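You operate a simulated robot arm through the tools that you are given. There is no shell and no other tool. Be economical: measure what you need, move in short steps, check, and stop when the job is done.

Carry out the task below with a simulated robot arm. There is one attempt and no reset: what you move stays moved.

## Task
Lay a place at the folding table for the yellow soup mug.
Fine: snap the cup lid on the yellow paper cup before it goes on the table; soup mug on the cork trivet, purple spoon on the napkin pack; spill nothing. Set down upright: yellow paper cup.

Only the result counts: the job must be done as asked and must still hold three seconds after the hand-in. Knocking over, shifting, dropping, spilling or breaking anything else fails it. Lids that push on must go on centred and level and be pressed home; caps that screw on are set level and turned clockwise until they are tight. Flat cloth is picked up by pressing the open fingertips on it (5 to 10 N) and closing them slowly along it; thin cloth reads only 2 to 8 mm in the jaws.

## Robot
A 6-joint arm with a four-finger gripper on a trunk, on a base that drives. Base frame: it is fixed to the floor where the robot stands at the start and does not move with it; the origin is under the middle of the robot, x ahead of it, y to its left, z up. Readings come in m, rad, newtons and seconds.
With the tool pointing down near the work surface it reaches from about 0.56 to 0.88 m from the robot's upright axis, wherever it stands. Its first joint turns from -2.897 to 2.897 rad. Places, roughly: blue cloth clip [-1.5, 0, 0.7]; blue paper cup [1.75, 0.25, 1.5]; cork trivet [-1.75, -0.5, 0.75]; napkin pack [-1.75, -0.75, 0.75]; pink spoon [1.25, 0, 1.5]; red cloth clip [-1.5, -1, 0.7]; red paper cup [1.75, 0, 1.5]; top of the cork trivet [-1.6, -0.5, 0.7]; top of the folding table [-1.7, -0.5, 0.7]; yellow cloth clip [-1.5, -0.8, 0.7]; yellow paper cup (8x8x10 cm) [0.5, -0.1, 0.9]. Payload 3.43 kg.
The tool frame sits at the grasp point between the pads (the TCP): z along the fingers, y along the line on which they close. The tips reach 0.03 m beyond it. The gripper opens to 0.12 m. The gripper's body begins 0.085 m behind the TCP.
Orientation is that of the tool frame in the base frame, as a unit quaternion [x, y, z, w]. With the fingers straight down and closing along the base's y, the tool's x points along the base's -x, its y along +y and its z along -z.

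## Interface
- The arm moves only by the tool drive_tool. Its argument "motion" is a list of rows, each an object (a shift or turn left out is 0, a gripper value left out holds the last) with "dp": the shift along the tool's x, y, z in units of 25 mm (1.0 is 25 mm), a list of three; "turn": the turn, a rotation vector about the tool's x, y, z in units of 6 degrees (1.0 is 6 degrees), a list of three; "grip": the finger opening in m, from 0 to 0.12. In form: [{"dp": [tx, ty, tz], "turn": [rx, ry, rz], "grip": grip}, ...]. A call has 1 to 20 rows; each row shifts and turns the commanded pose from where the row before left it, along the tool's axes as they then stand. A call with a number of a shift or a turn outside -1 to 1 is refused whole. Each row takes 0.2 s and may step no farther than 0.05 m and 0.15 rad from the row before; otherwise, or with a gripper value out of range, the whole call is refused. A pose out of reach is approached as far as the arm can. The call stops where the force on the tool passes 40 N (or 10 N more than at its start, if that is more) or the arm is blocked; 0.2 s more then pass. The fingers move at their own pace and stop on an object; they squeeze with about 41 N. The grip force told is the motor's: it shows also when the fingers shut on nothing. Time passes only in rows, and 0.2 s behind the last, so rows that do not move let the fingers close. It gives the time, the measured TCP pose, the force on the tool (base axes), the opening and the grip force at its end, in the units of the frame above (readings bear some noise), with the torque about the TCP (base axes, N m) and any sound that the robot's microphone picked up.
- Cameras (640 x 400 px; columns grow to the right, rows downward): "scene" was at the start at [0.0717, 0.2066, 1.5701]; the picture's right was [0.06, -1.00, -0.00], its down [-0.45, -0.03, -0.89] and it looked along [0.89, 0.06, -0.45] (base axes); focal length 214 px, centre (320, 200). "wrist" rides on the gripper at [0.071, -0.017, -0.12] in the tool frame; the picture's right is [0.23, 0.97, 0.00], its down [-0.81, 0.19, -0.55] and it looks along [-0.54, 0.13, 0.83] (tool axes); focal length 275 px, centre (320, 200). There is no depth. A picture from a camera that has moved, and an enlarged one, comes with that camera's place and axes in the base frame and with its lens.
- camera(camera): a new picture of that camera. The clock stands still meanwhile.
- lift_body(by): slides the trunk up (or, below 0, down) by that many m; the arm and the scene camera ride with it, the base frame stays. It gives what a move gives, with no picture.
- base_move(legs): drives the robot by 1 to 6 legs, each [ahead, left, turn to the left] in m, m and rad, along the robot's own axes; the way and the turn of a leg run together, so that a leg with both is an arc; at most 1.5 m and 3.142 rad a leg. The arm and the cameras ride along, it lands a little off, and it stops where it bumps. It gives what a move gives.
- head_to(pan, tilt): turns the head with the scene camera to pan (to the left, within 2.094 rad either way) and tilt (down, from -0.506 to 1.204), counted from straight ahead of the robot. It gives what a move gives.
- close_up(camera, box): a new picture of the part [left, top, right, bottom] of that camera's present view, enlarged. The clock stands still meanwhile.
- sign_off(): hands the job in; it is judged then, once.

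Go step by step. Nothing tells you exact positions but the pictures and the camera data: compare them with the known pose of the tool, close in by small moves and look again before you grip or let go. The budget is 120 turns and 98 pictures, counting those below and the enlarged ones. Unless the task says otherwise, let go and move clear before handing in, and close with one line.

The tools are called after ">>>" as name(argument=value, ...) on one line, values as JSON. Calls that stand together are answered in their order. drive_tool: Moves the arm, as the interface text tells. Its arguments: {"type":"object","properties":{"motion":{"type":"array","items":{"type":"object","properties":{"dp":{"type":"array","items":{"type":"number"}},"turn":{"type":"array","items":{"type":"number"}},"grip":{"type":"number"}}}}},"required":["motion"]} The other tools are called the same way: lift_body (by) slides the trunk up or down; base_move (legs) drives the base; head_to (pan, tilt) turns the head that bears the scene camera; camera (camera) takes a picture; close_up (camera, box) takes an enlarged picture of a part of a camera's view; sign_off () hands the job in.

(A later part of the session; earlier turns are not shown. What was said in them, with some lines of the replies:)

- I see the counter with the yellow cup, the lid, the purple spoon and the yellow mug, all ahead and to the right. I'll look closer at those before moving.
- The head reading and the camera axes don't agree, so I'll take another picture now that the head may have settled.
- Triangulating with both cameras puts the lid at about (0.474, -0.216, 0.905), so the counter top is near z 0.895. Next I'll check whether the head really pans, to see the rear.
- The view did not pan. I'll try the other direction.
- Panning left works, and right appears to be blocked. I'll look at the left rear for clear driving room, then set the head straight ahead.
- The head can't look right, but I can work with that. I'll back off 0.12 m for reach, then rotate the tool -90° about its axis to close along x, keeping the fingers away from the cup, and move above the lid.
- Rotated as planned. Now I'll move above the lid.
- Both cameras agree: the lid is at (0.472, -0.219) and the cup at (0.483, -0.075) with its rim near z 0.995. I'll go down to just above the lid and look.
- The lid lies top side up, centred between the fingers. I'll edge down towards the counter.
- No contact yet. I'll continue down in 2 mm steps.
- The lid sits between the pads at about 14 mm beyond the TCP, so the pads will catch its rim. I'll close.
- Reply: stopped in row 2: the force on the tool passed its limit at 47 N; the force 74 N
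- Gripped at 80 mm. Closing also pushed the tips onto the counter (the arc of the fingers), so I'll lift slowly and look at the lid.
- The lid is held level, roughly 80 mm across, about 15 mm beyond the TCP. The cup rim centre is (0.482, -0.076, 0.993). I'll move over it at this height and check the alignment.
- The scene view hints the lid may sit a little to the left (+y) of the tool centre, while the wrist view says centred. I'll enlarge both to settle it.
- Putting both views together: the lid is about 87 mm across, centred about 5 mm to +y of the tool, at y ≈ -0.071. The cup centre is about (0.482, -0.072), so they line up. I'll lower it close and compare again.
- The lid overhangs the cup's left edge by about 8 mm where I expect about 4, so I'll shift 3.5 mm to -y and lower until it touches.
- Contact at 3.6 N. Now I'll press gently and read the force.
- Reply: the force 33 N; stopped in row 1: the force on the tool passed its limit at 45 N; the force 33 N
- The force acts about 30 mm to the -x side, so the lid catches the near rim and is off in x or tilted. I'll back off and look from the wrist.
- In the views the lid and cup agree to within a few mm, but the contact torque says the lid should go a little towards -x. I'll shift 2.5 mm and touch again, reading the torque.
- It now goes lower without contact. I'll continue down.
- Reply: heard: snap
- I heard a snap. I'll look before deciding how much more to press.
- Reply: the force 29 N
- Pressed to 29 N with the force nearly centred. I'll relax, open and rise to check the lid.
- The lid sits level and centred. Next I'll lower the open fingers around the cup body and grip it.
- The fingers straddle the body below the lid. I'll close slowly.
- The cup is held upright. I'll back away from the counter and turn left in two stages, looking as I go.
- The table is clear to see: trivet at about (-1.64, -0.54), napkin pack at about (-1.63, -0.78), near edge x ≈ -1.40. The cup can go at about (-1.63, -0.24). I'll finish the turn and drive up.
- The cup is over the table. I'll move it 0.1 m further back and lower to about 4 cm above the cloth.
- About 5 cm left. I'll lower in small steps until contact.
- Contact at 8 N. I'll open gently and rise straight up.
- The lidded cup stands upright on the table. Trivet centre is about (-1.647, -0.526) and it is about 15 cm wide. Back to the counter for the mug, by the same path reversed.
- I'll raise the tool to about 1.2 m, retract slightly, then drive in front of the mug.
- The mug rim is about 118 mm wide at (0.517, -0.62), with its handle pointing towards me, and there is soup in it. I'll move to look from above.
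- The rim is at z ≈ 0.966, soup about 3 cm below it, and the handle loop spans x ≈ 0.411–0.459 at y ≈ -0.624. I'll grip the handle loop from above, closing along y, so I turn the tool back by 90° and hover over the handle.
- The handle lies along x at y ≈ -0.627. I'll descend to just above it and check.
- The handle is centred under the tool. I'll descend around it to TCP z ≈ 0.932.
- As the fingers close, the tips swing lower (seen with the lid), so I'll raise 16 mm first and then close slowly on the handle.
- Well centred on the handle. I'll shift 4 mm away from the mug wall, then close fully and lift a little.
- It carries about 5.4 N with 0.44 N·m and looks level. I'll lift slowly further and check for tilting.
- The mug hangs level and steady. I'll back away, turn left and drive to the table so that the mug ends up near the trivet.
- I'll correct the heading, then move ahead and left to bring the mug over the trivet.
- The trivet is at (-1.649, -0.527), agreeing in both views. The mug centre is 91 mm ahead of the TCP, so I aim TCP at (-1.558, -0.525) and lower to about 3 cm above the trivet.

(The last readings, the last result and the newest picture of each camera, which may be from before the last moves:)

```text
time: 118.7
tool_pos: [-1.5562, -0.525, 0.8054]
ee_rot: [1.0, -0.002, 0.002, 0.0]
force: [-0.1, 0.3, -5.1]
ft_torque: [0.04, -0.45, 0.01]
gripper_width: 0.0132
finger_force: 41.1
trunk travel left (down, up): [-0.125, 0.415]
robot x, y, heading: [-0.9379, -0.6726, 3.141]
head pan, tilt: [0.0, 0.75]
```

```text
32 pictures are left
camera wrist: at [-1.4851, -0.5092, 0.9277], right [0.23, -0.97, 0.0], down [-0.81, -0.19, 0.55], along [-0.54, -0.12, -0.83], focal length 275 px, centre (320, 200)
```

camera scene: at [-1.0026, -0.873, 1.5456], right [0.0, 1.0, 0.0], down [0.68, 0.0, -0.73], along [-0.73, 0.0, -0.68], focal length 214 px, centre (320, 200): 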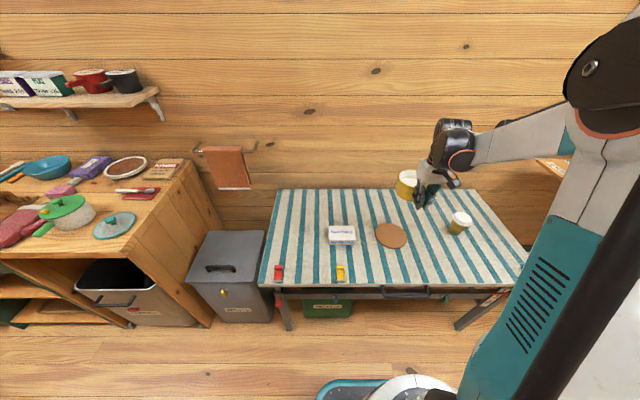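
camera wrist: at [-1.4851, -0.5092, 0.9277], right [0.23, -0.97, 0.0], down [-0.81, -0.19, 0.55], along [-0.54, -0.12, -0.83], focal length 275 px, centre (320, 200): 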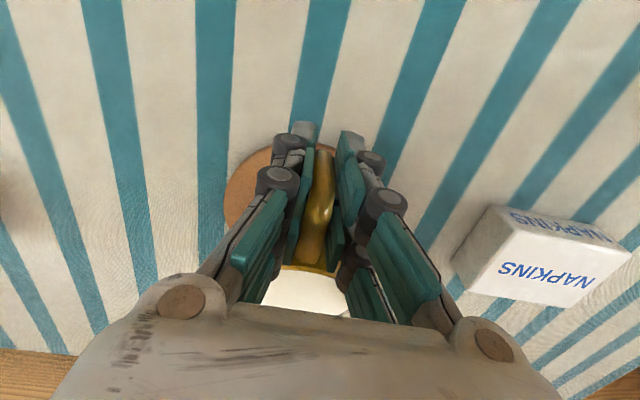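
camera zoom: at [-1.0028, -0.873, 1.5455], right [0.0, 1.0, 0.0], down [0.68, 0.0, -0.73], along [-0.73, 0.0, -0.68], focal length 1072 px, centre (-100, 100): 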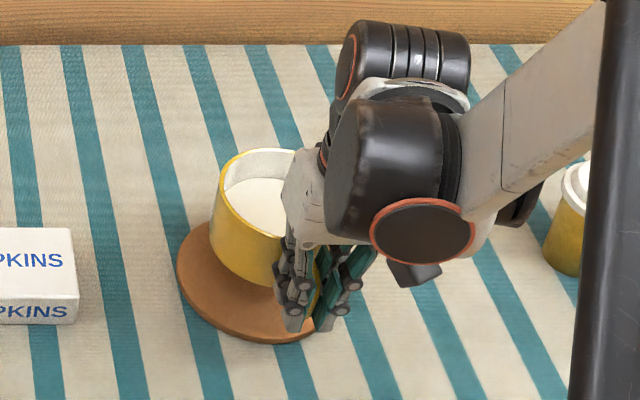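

Centring looks good. I'll lower in small steps, watching the weight come off.

>>> drive_tool(motion=[{"dp": [0, 0, 0.2]}, {"dp": [0, 0, 0.2]}, {"dp": [0, 0, 0.2]}, {"dp": [0, 0, 0]}])

>>> drive_tool(motion=[{"dp": [0, 0, 0.12]}, {"dp": [0, 0, 0.12]}, {"dp": [0, 0, 0]}])

>>> drive_tool(motion=[{"dp": [0, 0, 0.1]}, {"dp": [0, 0, 0.1]}, {"dp": [0, 0, 0]}])

```text
time: 119.7
tool_pos: [-1.5569, -0.5248, 0.791]
ee_rot: [1.0, -0.001, 0.001, 0.0]
force: [-0.5, 0.4, -5.1]
ft_torque: [0.0, -0.45, 0.01]
gripper_width: 0.0131
finger_force: 40.8
trunk travel left (down, up): [-0.125, 0.415]
robot x, y, heading: [-0.9363, -0.676, 3.137]
head pan, tilt: [0.0, 0.75]
```

```text
time: 120.5
tool_pos: [-1.5574, -0.5245, 0.7844]
ee_rot: [1.0, -0.002, 0.001, 0.0]
force: [-0.7, 0.5, -5.7]
ft_torque: [0.03, -0.46, 0.03]
gripper_width: 0.0133
finger_force: 40.8
trunk travel left (down, up): [-0.125, 0.415]
robot x, y, heading: [-0.9396, -0.6757, 3.138]
head pan, tilt: [0.0, 0.75]
```

```text
time: 121.3
tool_pos: [-1.557, -0.5249, 0.7803]
ee_rot: [1.0, -0.001, 0.002, 0.0]
force: [0.7, 0.1, -5.1]
ft_torque: [0.04, -0.45, 0.03]
gripper_width: 0.0133
finger_force: 41.2
trunk travel left (down, up): [-0.125, 0.415]
robot x, y, heading: [-0.9395, -0.6765, 3.135]
head pan, tilt: [0.0, 0.75]
```

>>> drive_tool(motion=[{"dp": [0, 0, 0.08]}, {"dp": [0, 0, 0.08]}, {"dp": [0, 0, 0]}])

>>> drive_tool(motion=[{"dp": [0, 0, 0.08]}, {"dp": [0, 0, 0]}])

>>> drive_tool(motion=[{"dp": [0, 0, 0.08]}, {"dp": [0, 0, 0]}])

```text
time: 122.1
tool_pos: [-1.5572, -0.5254, 0.7769]
ee_rot: [1.0, -0.001, 0.002, -0.001]
force: [-0.2, -0.3, -6.2]
ft_torque: [0.01, -0.42, 0.01]
gripper_width: 0.013
finger_force: 41.0
trunk travel left (down, up): [-0.125, 0.415]
robot x, y, heading: [-0.9405, -0.6732, 3.138]
head pan, tilt: [0.0, 0.75]
```

```text
time: 122.7
tool_pos: [-1.5569, -0.5251, 0.7737]
ee_rot: [1.0, -0.002, 0.001, -0.001]
force: [0.4, -0.5, -5.5]
ft_torque: [-0.01, -0.43, -0.04]
gripper_width: 0.0131
finger_force: 40.9
trunk travel left (down, up): [-0.125, 0.415]
robot x, y, heading: [-0.9378, -0.6786, 3.14]
head pan, tilt: [0.0, 0.75]
```

```text
time: 123.3
tool_pos: [-1.5572, -0.5256, 0.772]
ee_rot: [1.0, -0.002, 0.002, 0.001]
force: [0.3, 0.1, -4.8]
ft_torque: [0.03, -0.45, 0.02]
gripper_width: 0.0131
finger_force: 40.8
trunk travel left (down, up): [-0.125, 0.415]
robot x, y, heading: [-0.9355, -0.6773, 3.136]
head pan, tilt: [0.0, 0.75]
```

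>>> drive_tool(motion=[{"dp": [0, 0, 0.08]}, {"dp": [0, 0, 0.08]}, {"dp": [0, 0, 0]}])

>>> drive_tool(motion=[{"dp": [0, 0, 0.08]}, {"dp": [0, 0, 0]}])

>>> close_up(camera="scene", box=[360, 190, 440, 250])

```text
time: 124.1
tool_pos: [-1.5579, -0.5255, 0.7678]
ee_rot: [1.0, -0.002, 0.002, 0.0]
force: [1.1, 0.0, -5.7]
ft_torque: [0.0, -0.45, -0.01]
gripper_width: 0.0131
finger_force: 40.9
trunk travel left (down, up): [-0.125, 0.415]
robot x, y, heading: [-0.9409, -0.6708, 3.138]
head pan, tilt: [0.0, 0.75]
```

```text
time: 124.7
tool_pos: [-1.5567, -0.5264, 0.7651]
ee_rot: [1.0, -0.002, 0.002, 0.0]
force: [0.3, 1.1, -4.8]
ft_torque: [-0.02, -0.44, -0.02]
gripper_width: 0.0132
finger_force: 41.4
trunk travel left (down, up): [-0.125, 0.415]
robot x, y, heading: [-0.9432, -0.674, 3.132]
head pan, tilt: [0.0, 0.75]
```

```text
6.67 times, centred on (400, 220) of scene
camera zoom: at [-1.0027, -0.873, 1.5455], right [0.0, 1.0, 0.0], down [0.68, 0.0, -0.73], along [-0.73, 0.0, -0.68], focal length 1430 px, centre (-213, 67)
```

zoom: 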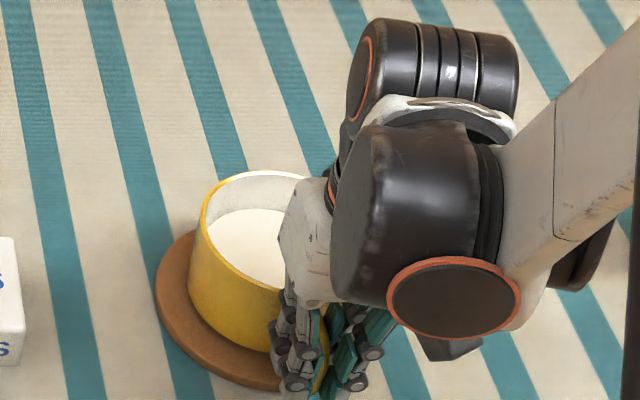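

Almost touching and well inside the trivet. I'll continue gently.

>>> drive_tool(motion=[{"dp": [0, 0, 0.08]}, {"dp": [0, 0, 0]}])

>>> drive_tool(motion=[{"dp": [0, 0, 0.08]}, {"dp": [0, 0, 0]}])

>>> drive_tool(motion=[{"dp": [0, 0, 0.06]}, {"dp": [0, 0, 0]}])

```text
time: 125.3
tool_pos: [-1.5581, -0.526, 0.7638]
ee_rot: [1.0, -0.001, 0.001, 0.0]
force: [-0.3, -0.9, -2.6]
ft_torque: [0.01, -0.05, -0.04]
gripper_width: 0.0131
finger_force: 41.1
trunk travel left (down, up): [-0.125, 0.415]
robot x, y, heading: [-0.9363, -0.6727, 3.137]
head pan, tilt: [0.0, 0.75]
```

```text
time: 125.9
tool_pos: [-1.5579, -0.5256, 0.7613]
ee_rot: [1.0, -0.002, 0.001, 0.0]
force: [-1.3, 0.4, 6.3]
ft_torque: [0.0, 1.2, -0.03]
gripper_width: 0.0131
finger_force: 41.1
trunk travel left (down, up): [-0.125, 0.415]
robot x, y, heading: [-0.9404, -0.6751, 3.143]
head pan, tilt: [0.0, 0.75]
```

```text
time: 126.5
tool_pos: [-1.5571, -0.5255, 0.7616]
ee_rot: [1.0, -0.002, 0.001, 0.0]
force: [-0.1, -1.2, 6.3]
ft_torque: [-0.01, 1.06, 0.0]
gripper_width: 0.0131
finger_force: 40.6
trunk travel left (down, up): [-0.125, 0.415]
robot x, y, heading: [-0.937, -0.6743, 3.142]
head pan, tilt: [0.0, 0.75]
```

Contact is at the far edge first, so the tilt is tiny. I'll open slowly.

>>> drive_tool(motion=[{"grip": 0.016}, {"grip": 0.02}, {"grip": 0.03}, {"grip": 0.045}, {"dp": [0, 0, 0]}])

>>> camera(camera="wrist")

```text
time: 127.7
tool_pos: [-1.5579, -0.5243, 0.7611]
ee_rot: [1.0, -0.001, 0.001, 0.001]
force: [0.4, 0.2, 0.1]
ft_torque: [0.0, -0.03, 0.02]
gripper_width: 0.045
finger_force: 0.1
trunk travel left (down, up): [-0.125, 0.415]
robot x, y, heading: [-0.9396, -0.6752, 3.141]
head pan, tilt: [0.0, 0.75]
```

```text
30 pictures are left
camera wrist: at [-1.4849, -0.5096, 0.8824], right [0.23, -0.97, 0.0], down [-0.81, -0.19, 0.55], along [-0.54, -0.12, -0.83], focal length 275 px, centre (320, 200)
```

wrist: 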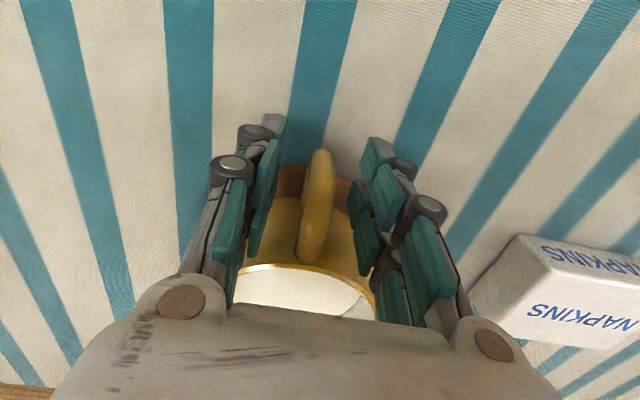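

The handle is free. I'll rise straight up with this opening.

>>> drive_tool(motion=[{"dp": [0, 0, -0.4]}, {"dp": [0, 0, -0.6]}, {"dp": [0, 0, -1]}, {"dp": [0, 0, -1]}, {"dp": [0, 0, -1]}, {"dp": [0, 0, -1]}, {"dp": [0, 0, -1]}, {"dp": [0, 0, -1]}, {"dp": [0, 0, -1]}, {"dp": [0, 0, -1]}, {"dp": [0, 0, -1]}, {"dp": [0, 0, -1]}, {"dp": [0, 0, -1]}, {"dp": [0, 0, -1]}])

>>> close_up(camera="scene", box=[300, 170, 500, 295])

>>> camera(camera="wrist")

```text
time: 130.7
tool_pos: [-1.5581, -0.5263, 1.0869]
ee_rot: [1.0, -0.002, 0.001, 0.0]
force: [0.0, 0.0, 0.7]
ft_torque: [-0.01, -0.01, 0.05]
gripper_width: 0.0449
finger_force: 0.2
trunk travel left (down, up): [-0.125, 0.415]
robot x, y, heading: [-0.9396, -0.6723, 3.139]
head pan, tilt: [0.0, 0.75]
```

```text
3.20 times, centred on (400, 232) of scene
camera zoom: at [-1.002, -0.8732, 1.5455], right [0.0, 1.0, 0.0], down [0.68, 0.0, -0.73], along [-0.73, 0.0, -0.68], focal length 686 px, centre (64, 96)
```

zoom: 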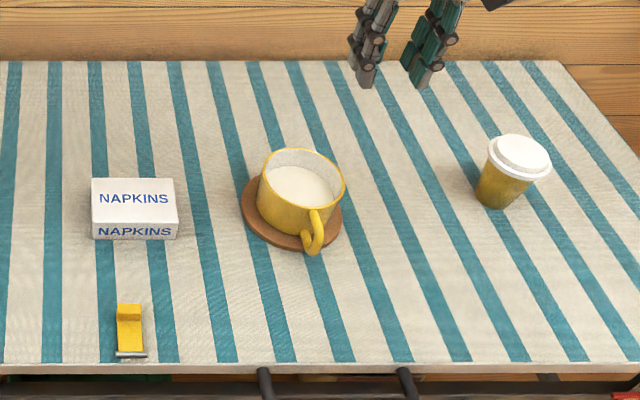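

```text
28 pictures are left
camera wrist: at [-1.486, -0.5104, 1.2083], right [0.23, -0.97, 0.0], down [-0.81, -0.19, 0.55], along [-0.54, -0.12, -0.83], focal length 275 px, centre (320, 200)
```

wrist: 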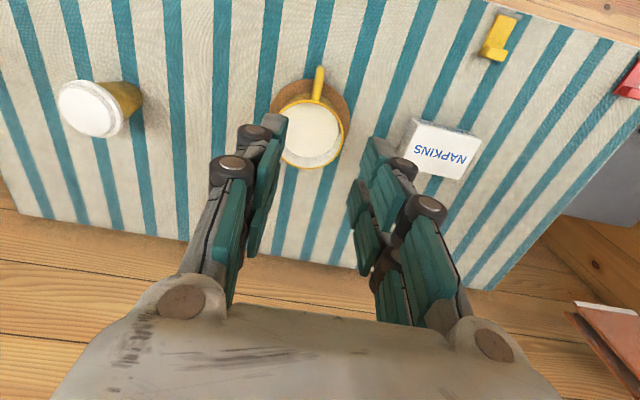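

The mug stands on the trivet and the cup is fine. The napkin pack centre is about (-1.64, -0.77), top ≈ 0.736. Next I'll fetch the spoon, which lies along x at about (0.50, -0.378).

>>> base_move(legs=[[-0.365, 0, 0], [0, 0, -1.57], [0, 0, -1.57], [0, 0.43, 0], [0.43, 0, 0]])

>>> camera(camera="wrist")

>>> camera(camera="scene")

```text
time: 145.1
tool_pos: [0.4759, -0.3965, 1.0873]
ee_rot: [0.004, 1.0, 0.0, -0.001]
force: [0.3, -0.2, -0.5]
ft_torque: [0.0, 0.01, 0.0]
gripper_width: 0.0451
finger_force: 0.1
trunk travel left (down, up): [-0.125, 0.415]
robot x, y, heading: [-0.1427, -0.2437, -0.006]
head pan, tilt: [0.0, 0.75]
```

```text
27 pictures are left
camera wrist: at [0.4051, -0.4137, 1.2077], right [-0.22, 0.97, 0.0], down [0.81, 0.19, 0.55], along [0.54, 0.12, -0.83], focal length 275 px, centre (320, 200)
```

wrist: 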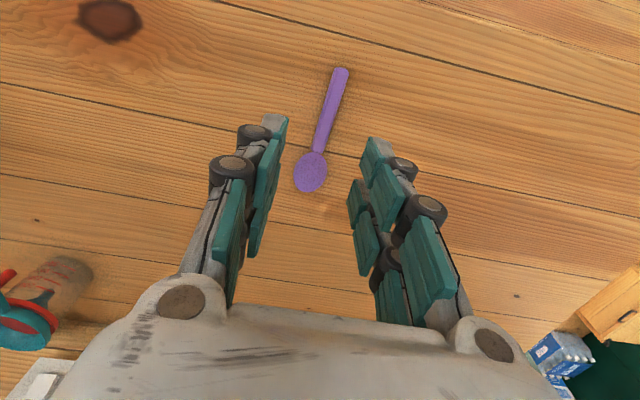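

```text
26 pictures are left
camera scene: at [-0.0787, -0.0458, 1.5455], right [-0.01, -1.0, 0.0], down [-0.68, 0.0, -0.73], along [0.73, -0.01, -0.68], focal length 214 px, centre (320, 200)
```

scene: 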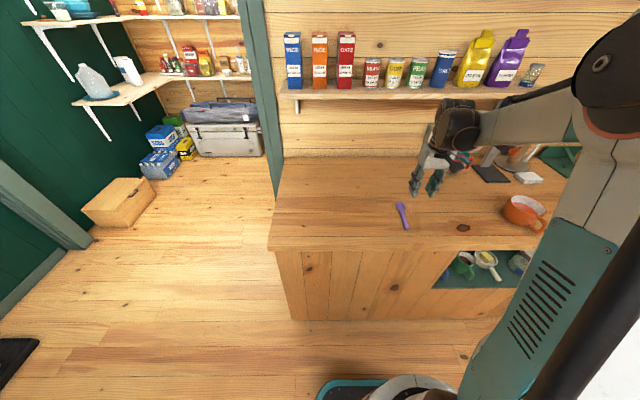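

The spoon lies along x from 0.443 to 0.595 at y ≈ -0.383. I'll move above its handle near the neck and come down to inspect.

>>> drive_tool(motion=[{"dp": [-0.75, 0.27, 0.5], "grip": 0.04}, {"dp": [-0.73, 0.27, 0.8]}, {"dp": [0, 0, 1]}, {"dp": [0, 0, 1]}, {"dp": [0, 0, 1]}, {"dp": [0, 0, 0]}])

>>> camera(camera="wrist")

>>> close_up(camera="scene", box=[368, 180, 448, 240])

```text
time: 146.5
tool_pos: [0.512, -0.3835, 0.9765]
ee_rot: [0.005, 1.0, 0.0, -0.001]
force: [0.3, -0.2, -1.2]
ft_torque: [0.0, -0.02, 0.0]
gripper_width: 0.0398
finger_force: 0.1
trunk travel left (down, up): [-0.125, 0.415]
robot x, y, heading: [-0.1448, -0.2475, -0.005]
head pan, tilt: [0.0, 0.75]
```

```text
25 pictures are left
camera wrist: at [0.442, -0.4003, 1.0994], right [-0.22, 0.97, 0.0], down [0.81, 0.19, 0.55], along [0.54, 0.12, -0.83], focal length 275 px, centre (320, 200)
```

wrist: 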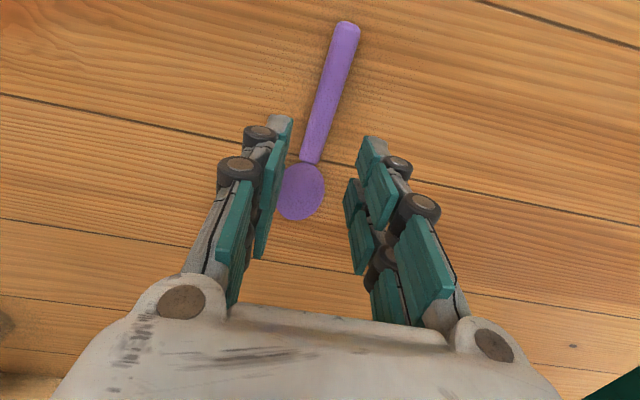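

```text
6.67 times, centred on (408, 210) of scene
camera zoom: at [-0.0786, -0.0458, 1.5455], right [-0.01, -1.0, 0.0], down [-0.68, 0.0, -0.73], along [0.73, -0.01, -0.68], focal length 1430 px, centre (-267, 133)
```

zoom: 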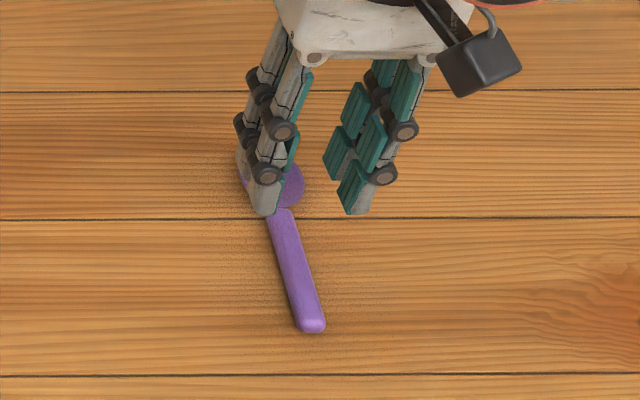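

The handle is centred between the fingers and about 18 mm wide. I'll lower towards the counter.

>>> drive_tool(motion=[{"dp": [0, -0.06, 0.5]}, {"dp": [0, 0, 0.5]}, {"dp": [0, 0, 0.3]}, {"dp": [0, 0, 0]}])

>>> drive_tool(motion=[{"dp": [0, 0, 0.12]}, {"dp": [0, 0, 0.12]}, {"dp": [0, 0, 0]}])

>>> drive_tool(motion=[{"dp": [0, 0, 0.12]}, {"dp": [0, 0, 0]}])

>>> camera(camera="wrist")

```text
time: 147.5
tool_pos: [0.5123, -0.385, 0.9453]
ee_rot: [0.004, 1.0, 0.0, -0.001]
force: [0.0, 0.3, 0.3]
ft_torque: [0.01, 0.02, -0.03]
gripper_width: 0.0399
finger_force: 0.2
trunk travel left (down, up): [-0.125, 0.415]
robot x, y, heading: [-0.1442, -0.2485, -0.01]
head pan, tilt: [0.0, 0.75]
```

```text
time: 148.3
tool_pos: [0.5124, -0.3855, 0.9397]
ee_rot: [0.004, 1.0, 0.0, -0.002]
force: [-0.7, 0.3, -0.2]
ft_torque: [0.02, -0.01, 0.04]
gripper_width: 0.04
finger_force: 0.1
trunk travel left (down, up): [-0.125, 0.415]
robot x, y, heading: [-0.1404, -0.2453, -0.006]
head pan, tilt: [0.0, 0.75]
```

```text
time: 148.9
tool_pos: [0.5132, -0.3852, 0.9366]
ee_rot: [0.004, 1.0, -0.001, -0.002]
force: [-0.6, 0.6, 0.5]
ft_torque: [0.01, 0.01, 0.0]
gripper_width: 0.0399
finger_force: 0.1
trunk travel left (down, up): [-0.125, 0.415]
robot x, y, heading: [-0.1427, -0.2459, -0.008]
head pan, tilt: [0.0, 0.75]
```

```text
23 pictures are left
camera wrist: at [0.4421, -0.4021, 1.0584], right [-0.22, 0.97, 0.0], down [0.81, 0.19, 0.55], along [0.54, 0.12, -0.83], focal length 275 px, centre (320, 200)
```

wrist: 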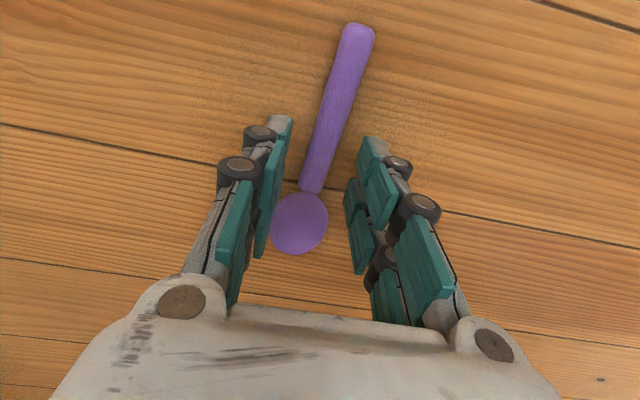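

>>> drive_tool(motion=[{"dp": [0, 0, 0.12]}, {"dp": [0, 0, 0]}])

>>> drive_tool(motion=[{"dp": [0, 0, 0.1]}, {"dp": [0, 0, 0]}])

>>> drive_tool(motion=[{"dp": [0, 0, 0.1]}, {"dp": [0, 0, 0]}])

>>> drive_tool(motion=[{"dp": [0, 0, 0.1]}, {"dp": [0, 0, 0]}])

```text
time: 149.5
tool_pos: [0.5107, -0.385, 0.9338]
ee_rot: [0.004, 1.0, 0.0, -0.001]
force: [-0.1, -0.2, 0.0]
ft_torque: [-0.02, 0.05, 0.01]
gripper_width: 0.04
finger_force: 0.1
trunk travel left (down, up): [-0.125, 0.415]
robot x, y, heading: [-0.1435, -0.245, -0.003]
head pan, tilt: [0.0, 0.75]
```

```text
time: 150.1
tool_pos: [0.5125, -0.3844, 0.9305]
ee_rot: [0.004, 1.0, 0.0, -0.001]
force: [0.5, 0.4, 0.0]
ft_torque: [-0.01, -0.01, -0.04]
gripper_width: 0.0398
finger_force: 0.0
trunk travel left (down, up): [-0.125, 0.415]
robot x, y, heading: [-0.1396, -0.2447, -0.004]
head pan, tilt: [0.0, 0.75]
```

```text
time: 150.7
tool_pos: [0.5124, -0.3854, 0.9298]
ee_rot: [0.005, 1.0, -0.001, -0.001]
force: [2.3, -2.0, 12.3]
ft_torque: [0.09, -0.16, -0.04]
gripper_width: 0.0401
finger_force: 0.2
trunk travel left (down, up): [-0.125, 0.415]
robot x, y, heading: [-0.1443, -0.2443, -0.006]
head pan, tilt: [0.0, 0.75]
```

```text
time: 151.2
tool_pos: [0.5125, -0.3847, 0.9283]
ee_rot: [0.004, 1.0, -0.001, -0.001]
force: [-1.2, 3.8, 16.4]
ft_torque: [0.22, 0.04, 0.02]
gripper_width: 0.0153
finger_force: 34.9
trunk travel left (down, up): [-0.125, 0.415]
robot x, y, heading: [-0.1456, -0.2452, -0.009]
head pan, tilt: [0.0, 0.75]
stopped in row 2: the force on the tool passed its limit at 47 N (the readings are from after the stop); the commanded pose is now the measured one
```

Contact with the counter at TCP ≈ 0.930. The reading says the fingers now hold something at 15 mm, so I'll look.

>>> camera(camera="wrist")

```text
22 pictures are left
camera wrist: at [0.442, -0.4006, 1.0503], right [-0.22, 0.97, 0.0], down [0.81, 0.19, 0.55], along [0.54, 0.12, -0.83], focal length 275 px, centre (320, 200)
```

wrist: 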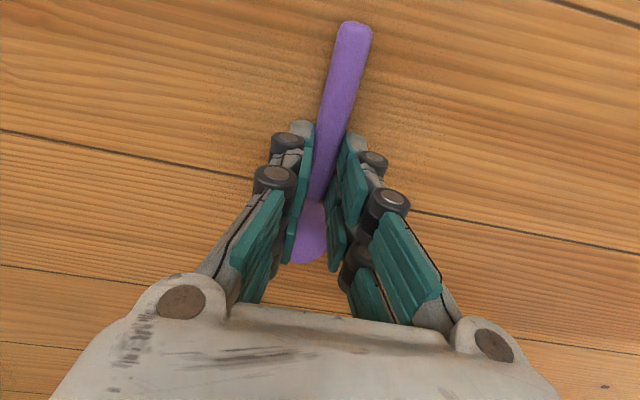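

The fingers have closed on the handle, well aligned. I'll command full closing and lift.

>>> drive_tool(motion=[{"dp": [0, 0, -0.08], "grip": 0.0}, {"dp": [0, 0, 0], "grip": 0.0}, {"dp": [0, 0, -0.4]}, {"dp": [0, 0, -0.8]}, {"dp": [0, 0, -1]}, {"dp": [0, 0, -1]}, {"dp": [0, 0, -1]}, {"dp": [0, 0, -1]}, {"dp": [0, 0, -1]}])

>>> camera(camera="wrist")

>>> close_up(camera="scene", box=[352, 140, 480, 240])

```text
time: 153.2
tool_pos: [0.5133, -0.3857, 1.0848]
ee_rot: [0.004, 1.0, -0.001, -0.001]
force: [-0.1, 0.1, -0.6]
ft_torque: [0.0, 0.03, -0.01]
gripper_width: 0.0148
finger_force: 41.2
trunk travel left (down, up): [-0.125, 0.415]
robot x, y, heading: [-0.1457, -0.2477, -0.012]
head pan, tilt: [0.0, 0.75]
```

```text
21 pictures are left
camera wrist: at [0.4423, -0.4021, 1.2066], right [-0.22, 0.97, 0.0], down [0.81, 0.19, 0.55], along [0.54, 0.12, -0.83], focal length 275 px, centre (320, 200)
```

wrist: 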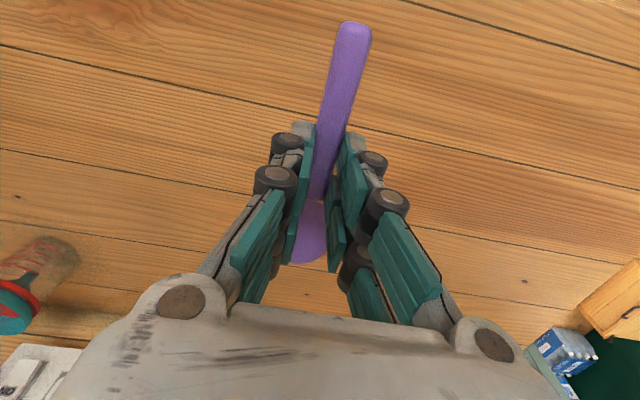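

```text
4.00 times, centred on (416, 190) of scene
camera zoom: at [-0.0789, -0.0458, 1.5455], right [-0.01, -1.0, 0.0], down [-0.68, 0.0, -0.73], along [0.73, -0.01, -0.68], focal length 858 px, centre (-64, 240)
```

zoom: 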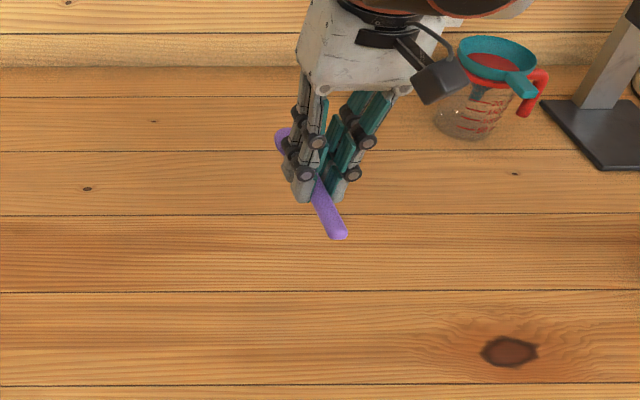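

The spoon is held level. Now I'll drive to the table, positioned by the napkin pack.

>>> base_move(legs=[[-0.43, 0, 0], [0, 0, 1.57], [0, 0, 1.58], [0, 0.655, 0], [0.38, 0, 0]])

>>> drive_tool(motion=[{"turn": [0, 0, -1]}, {"turn": [0, 0, -1]}, {"turn": [0, 0, -1]}, {"turn": [0, 0, -1]}, {"turn": [0, 0, -1]}, {"turn": [0, 0, -1]}, {"turn": [0, 0, -1]}, {"turn": [0, 0, -1]}, {"turn": [0, 0, -1]}, {"turn": [0, 0, -1]}, {"turn": [0, 0, -1]}, {"turn": [0, 0, -1]}, {"turn": [0, 0, -1]}, {"turn": [0, 0, -1]}, {"turn": [0, 0, -1]}])

>>> camera(camera="scene")

>>> camera(camera="wrist")

```text
time: 168.7
tool_pos: [-1.6146, -0.7647, 1.0842]
ee_rot: [1.0, -0.002, 0.0, 0.0]
force: [-0.4, -0.7, 0.2]
ft_torque: [0.0, -0.01, 0.02]
gripper_width: 0.0147
finger_force: 41.1
trunk travel left (down, up): [-0.125, 0.415]
robot x, y, heading: [-0.9558, -0.9028, 3.143]
head pan, tilt: [0.0, 0.75]
```

```text
time: 171.9
tool_pos: [-1.6151, -0.7637, 1.0853]
ee_rot: [0.708, 0.706, 0.001, -0.001]
force: [0.5, -0.8, -0.3]
ft_torque: [0.01, 0.0, 0.02]
gripper_width: 0.0144
finger_force: 40.8
trunk travel left (down, up): [-0.125, 0.415]
robot x, y, heading: [-0.9569, -0.9027, 3.137]
head pan, tilt: [0.0, 0.75]
```

```text
19 pictures are left
camera scene: at [-1.0217, -1.0998, 1.5455], right [0.0, 1.0, 0.0], down [0.68, 0.0, -0.73], along [-0.73, 0.0, -0.68], focal length 214 px, centre (320, 200)
```

scene: 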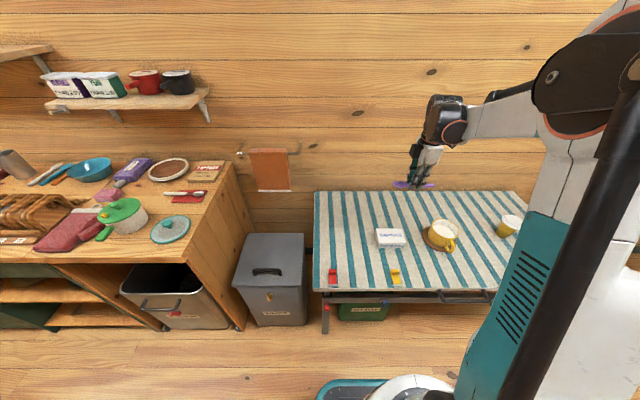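

```text
18 pictures are left
camera wrist: at [-1.6308, -0.6932, 1.2063], right [0.97, 0.23, 0.0], down [0.19, -0.81, 0.55], along [0.13, -0.54, -0.83], focal length 275 px, centre (320, 200)
```

wrist: 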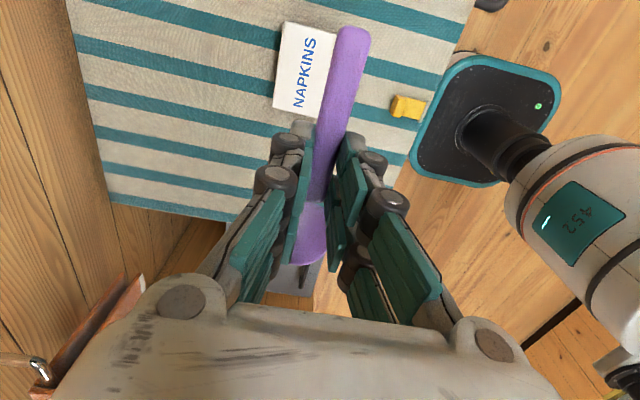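

The pack centre is (-1.64, -0.765). I'll centre over it and lower to about 3 cm above.

>>> drive_tool(motion=[{"dp": [0.07, -0.5, 0.5]}, {"dp": [0, -0.5, 0.9]}, {"dp": [0, 0, 1]}, {"dp": [0, 0, 1]}, {"dp": [0, 0, 1]}, {"dp": [0, 0, 1]}, {"dp": [0, 0, 1]}, {"dp": [0, 0, 1]}, {"dp": [0, 0, 1]}, {"dp": [0, 0, 1]}, {"dp": [0, 0, 0.9]}, {"dp": [0, 0, 0.5]}, {"dp": [0, 0, 0.2]}, {"dp": [0, 0, 0]}])

>>> close_up(camera="scene", box=[340, 190, 452, 260])

>>> camera(camera="wrist")

```text
time: 174.9
tool_pos: [-1.6408, -0.7609, 0.8092]
ee_rot: [0.709, 0.705, 0.001, -0.001]
force: [0.3, -0.3, -0.4]
ft_torque: [-0.03, -0.01, 0.02]
gripper_width: 0.0147
finger_force: 40.9
trunk travel left (down, up): [-0.125, 0.415]
robot x, y, heading: [-0.9577, -0.9018, 3.136]
head pan, tilt: [0.0, 0.75]
```

```text
5.71 times, centred on (396, 225) of scene
camera zoom: at [-1.0218, -1.0998, 1.5455], right [0.0, 1.0, 0.0], down [0.68, 0.0, -0.73], along [-0.73, 0.0, -0.68], focal length 1226 px, centre (-114, 57)
```

zoom: 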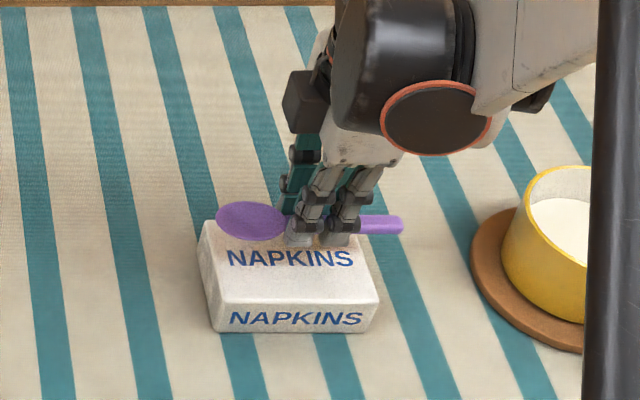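

```text
16 pictures are left
camera wrist: at [-1.6553, -0.6908, 0.931], right [0.97, 0.23, 0.0], down [0.19, -0.81, 0.55], along [0.13, -0.54, -0.83], focal length 275 px, centre (320, 200)
```

wrist: 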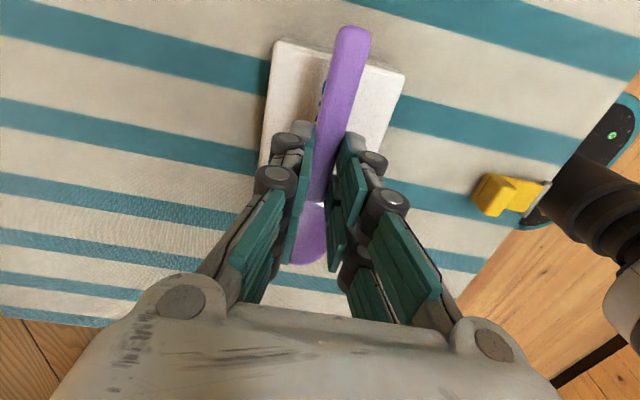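

Well centred over the pack. I'll lower in small steps to contact.

>>> drive_tool(motion=[{"dp": [0, 0.1, 0.3]}, {"dp": [0, 0, 0.3]}, {"dp": [0, 0, 0.2]}, {"dp": [0, 0, 0]}])

>>> drive_tool(motion=[{"dp": [0, 0, 0.12]}, {"dp": [0, 0, 0.12]}, {"dp": [0, 0, 0]}])

>>> close_up(camera="scene", box=[340, 200, 452, 270])

```text
time: 175.9
tool_pos: [-1.6368, -0.7603, 0.7893]
ee_rot: [0.709, 0.705, 0.0, -0.001]
force: [0.3, 0.5, 0.2]
ft_torque: [-0.01, -0.01, 0.01]
gripper_width: 0.0147
finger_force: 40.7
trunk travel left (down, up): [-0.125, 0.415]
robot x, y, heading: [-0.9614, -0.8971, 3.141]
head pan, tilt: [0.0, 0.75]
```

```text
time: 176.7
tool_pos: [-1.6372, -0.762, 0.7838]
ee_rot: [0.709, 0.705, 0.0, -0.001]
force: [-0.4, 0.1, 0.2]
ft_torque: [0.01, -0.01, 0.0]
gripper_width: 0.0147
finger_force: 41.1
trunk travel left (down, up): [-0.125, 0.415]
robot x, y, heading: [-0.9583, -0.8999, 3.134]
head pan, tilt: [0.0, 0.75]
```

```text
5.71 times, centred on (396, 235) of scene
camera zoom: at [-1.0218, -1.0998, 1.5455], right [0.0, 1.0, 0.0], down [0.68, 0.0, -0.73], along [-0.73, 0.0, -0.68], focal length 1226 px, centre (-114, 0)
```

zoom: 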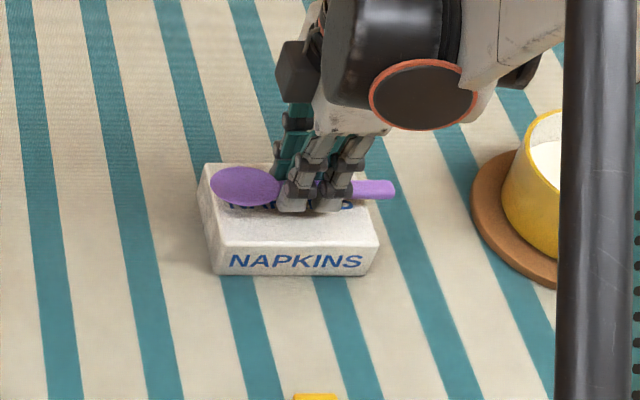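

>>> drive_tool(motion=[{"dp": [0, 0, 0.1]}, {"dp": [0, 0, 0.1]}, {"dp": [0, 0, 0]}])

>>> drive_tool(motion=[{"dp": [0, 0, 0.08]}, {"dp": [0, 0, 0]}])

>>> drive_tool(motion=[{"dp": [0, 0, 0.08]}, {"dp": [0, 0, 0]}])

>>> drive_tool(motion=[{"dp": [0, 0, 0.06]}, {"dp": [0, 0, 0]}])

```text
time: 177.5
tool_pos: [-1.6359, -0.7614, 0.7785]
ee_rot: [0.708, 0.706, 0.001, -0.001]
force: [-0.1, -0.3, -0.2]
ft_torque: [-0.01, 0.01, 0.01]
gripper_width: 0.0149
finger_force: 41.3
trunk travel left (down, up): [-0.125, 0.415]
robot x, y, heading: [-0.9576, -0.9031, 3.142]
head pan, tilt: [0.0, 0.75]
```

```text
time: 178.1
tool_pos: [-1.6372, -0.7616, 0.7769]
ee_rot: [0.709, 0.705, 0.001, -0.001]
force: [-0.5, -0.2, -0.2]
ft_torque: [-0.01, -0.02, 0.02]
gripper_width: 0.0149
finger_force: 41.0
trunk travel left (down, up): [-0.125, 0.415]
robot x, y, heading: [-0.957, -0.9025, 3.137]
head pan, tilt: [0.0, 0.75]
```

```text
time: 178.7
tool_pos: [-1.6375, -0.7625, 0.7739]
ee_rot: [0.709, 0.705, 0.001, -0.001]
force: [0.3, 0.1, 0.6]
ft_torque: [-0.02, 0.02, -0.04]
gripper_width: 0.0148
finger_force: 40.7
trunk travel left (down, up): [-0.125, 0.415]
robot x, y, heading: [-0.9566, -0.8981, 3.141]
head pan, tilt: [0.0, 0.75]
```

```text
time: 179.3
tool_pos: [-1.6387, -0.7617, 0.773]
ee_rot: [0.709, 0.705, 0.0, -0.001]
force: [0.4, 0.3, 4.6]
ft_torque: [-0.05, 0.01, -0.01]
gripper_width: 0.0145
finger_force: 41.2
trunk travel left (down, up): [-0.125, 0.415]
robot x, y, heading: [-0.9545, -0.8983, 3.139]
head pan, tilt: [0.0, 0.75]
```

Contact at 4.6 N. I'll ease the load a little and open slightly.

>>> drive_tool(motion=[{"dp": [0, 0, -0.02]}, {"grip": 0.022}, {"grip": 0.03}, {"grip": 0.04}, {"dp": [0, 0, 0]}])

>>> drive_tool(motion=[{"dp": [0, 0, -0.2]}, {"dp": [0, 0, -0.4]}, {"dp": [0, 0, -0.8]}, {"dp": [0, 0, -1]}, {"dp": [0, 0, -1]}, {"dp": [0, 0, -1]}, {"dp": [0, 0, -1]}, {"dp": [0, 0, -1]}, {"dp": [0, 0, -1]}, {"dp": [0, 0, -1]}, {"dp": [0, 0, -1]}])

>>> close_up(camera="scene", box=[340, 180, 540, 305])

>>> camera(camera="wrist")

```text
time: 180.5
tool_pos: [-1.6366, -0.7608, 0.7745]
ee_rot: [0.709, 0.705, 0.002, -0.001]
force: [-0.1, -0.3, 6.8]
ft_torque: [0.01, -0.02, -0.02]
gripper_width: 0.0391
finger_force: 0.1
trunk travel left (down, up): [-0.125, 0.415]
robot x, y, heading: [-0.96, -0.8979, 3.137]
head pan, tilt: [0.0, 0.75]
```

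```text
time: 182.9
tool_pos: [-1.6374, -0.7633, 1.0084]
ee_rot: [0.708, 0.706, 0.001, 0.0]
force: [-0.3, -0.1, 0.1]
ft_torque: [-0.04, 0.03, 0.03]
gripper_width: 0.04
finger_force: 0.1
trunk travel left (down, up): [-0.125, 0.415]
robot x, y, heading: [-0.9596, -0.8971, 3.139]
head pan, tilt: [0.0, 0.75]
```

```text
3.20 times, centred on (440, 242) of scene
camera zoom: at [-1.0216, -1.0998, 1.5456], right [0.0, 1.0, 0.0], down [0.68, 0.0, -0.73], along [-0.73, 0.0, -0.68], focal length 686 px, centre (-64, 64)
```

zoom: 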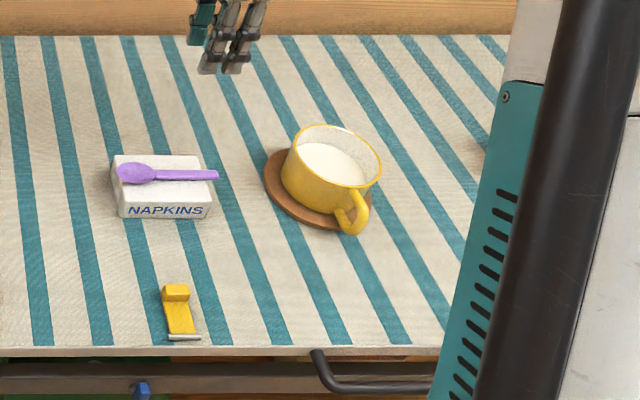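

```text
13 pictures are left
camera wrist: at [-1.6536, -0.692, 1.1312], right [0.97, 0.23, 0.0], down [0.19, -0.81, 0.55], along [0.13, -0.54, -0.83], focal length 275 px, centre (320, 200)
```

wrist: 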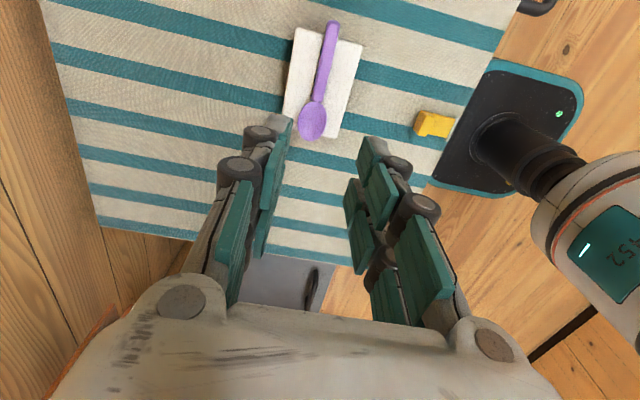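

The spoon rests squarely on the napkin pack. I'll back off and take one last look at everything.

>>> base_move(legs=[[-0.35, 0, 0]])

>>> close_up(camera="scene", box=[300, 150, 540, 300])

```text
time: 185.2
tool_pos: [-1.2873, -0.7651, 1.0097]
ee_rot: [0.709, 0.705, 0.001, -0.001]
force: [-0.2, 0.6, 0.0]
ft_torque: [0.01, 0.02, 0.01]
gripper_width: 0.0401
finger_force: 0.0
trunk travel left (down, up): [-0.125, 0.415]
robot x, y, heading: [-0.6054, -0.901, 3.145]
head pan, tilt: [0.0, 0.75]
```

```text
2.67 times, centred on (420, 225) of scene
camera zoom: at [-0.6697, -1.1009, 1.5456], right [0.0, 1.0, 0.0], down [0.68, 0.0, -0.73], along [-0.73, 0.0, -0.68], focal length 572 px, centre (53, 133)
```

zoom: 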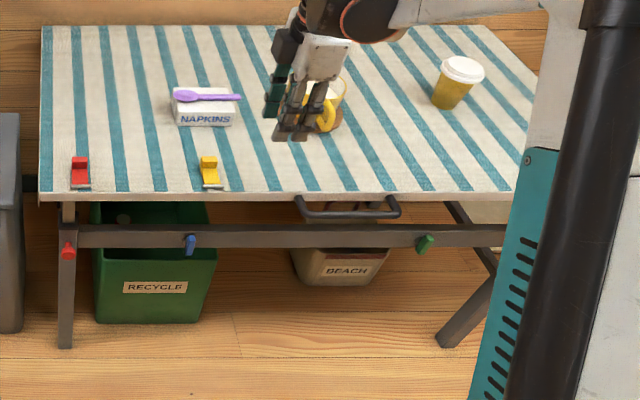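

The table is laid: lidded cup upright, mug on the trivet, spoon on the napkin pack, and the hand is clear. I'm handing it in.

>>> sign_off()

```text
The job is handed in.
```

The place is laid: the yellow cup stands upright on the table with its lid snapped on, the soup mug is on the cork trivet, and the purple spoon is on the napkin pack. I saw no spills, and the job is handed in.
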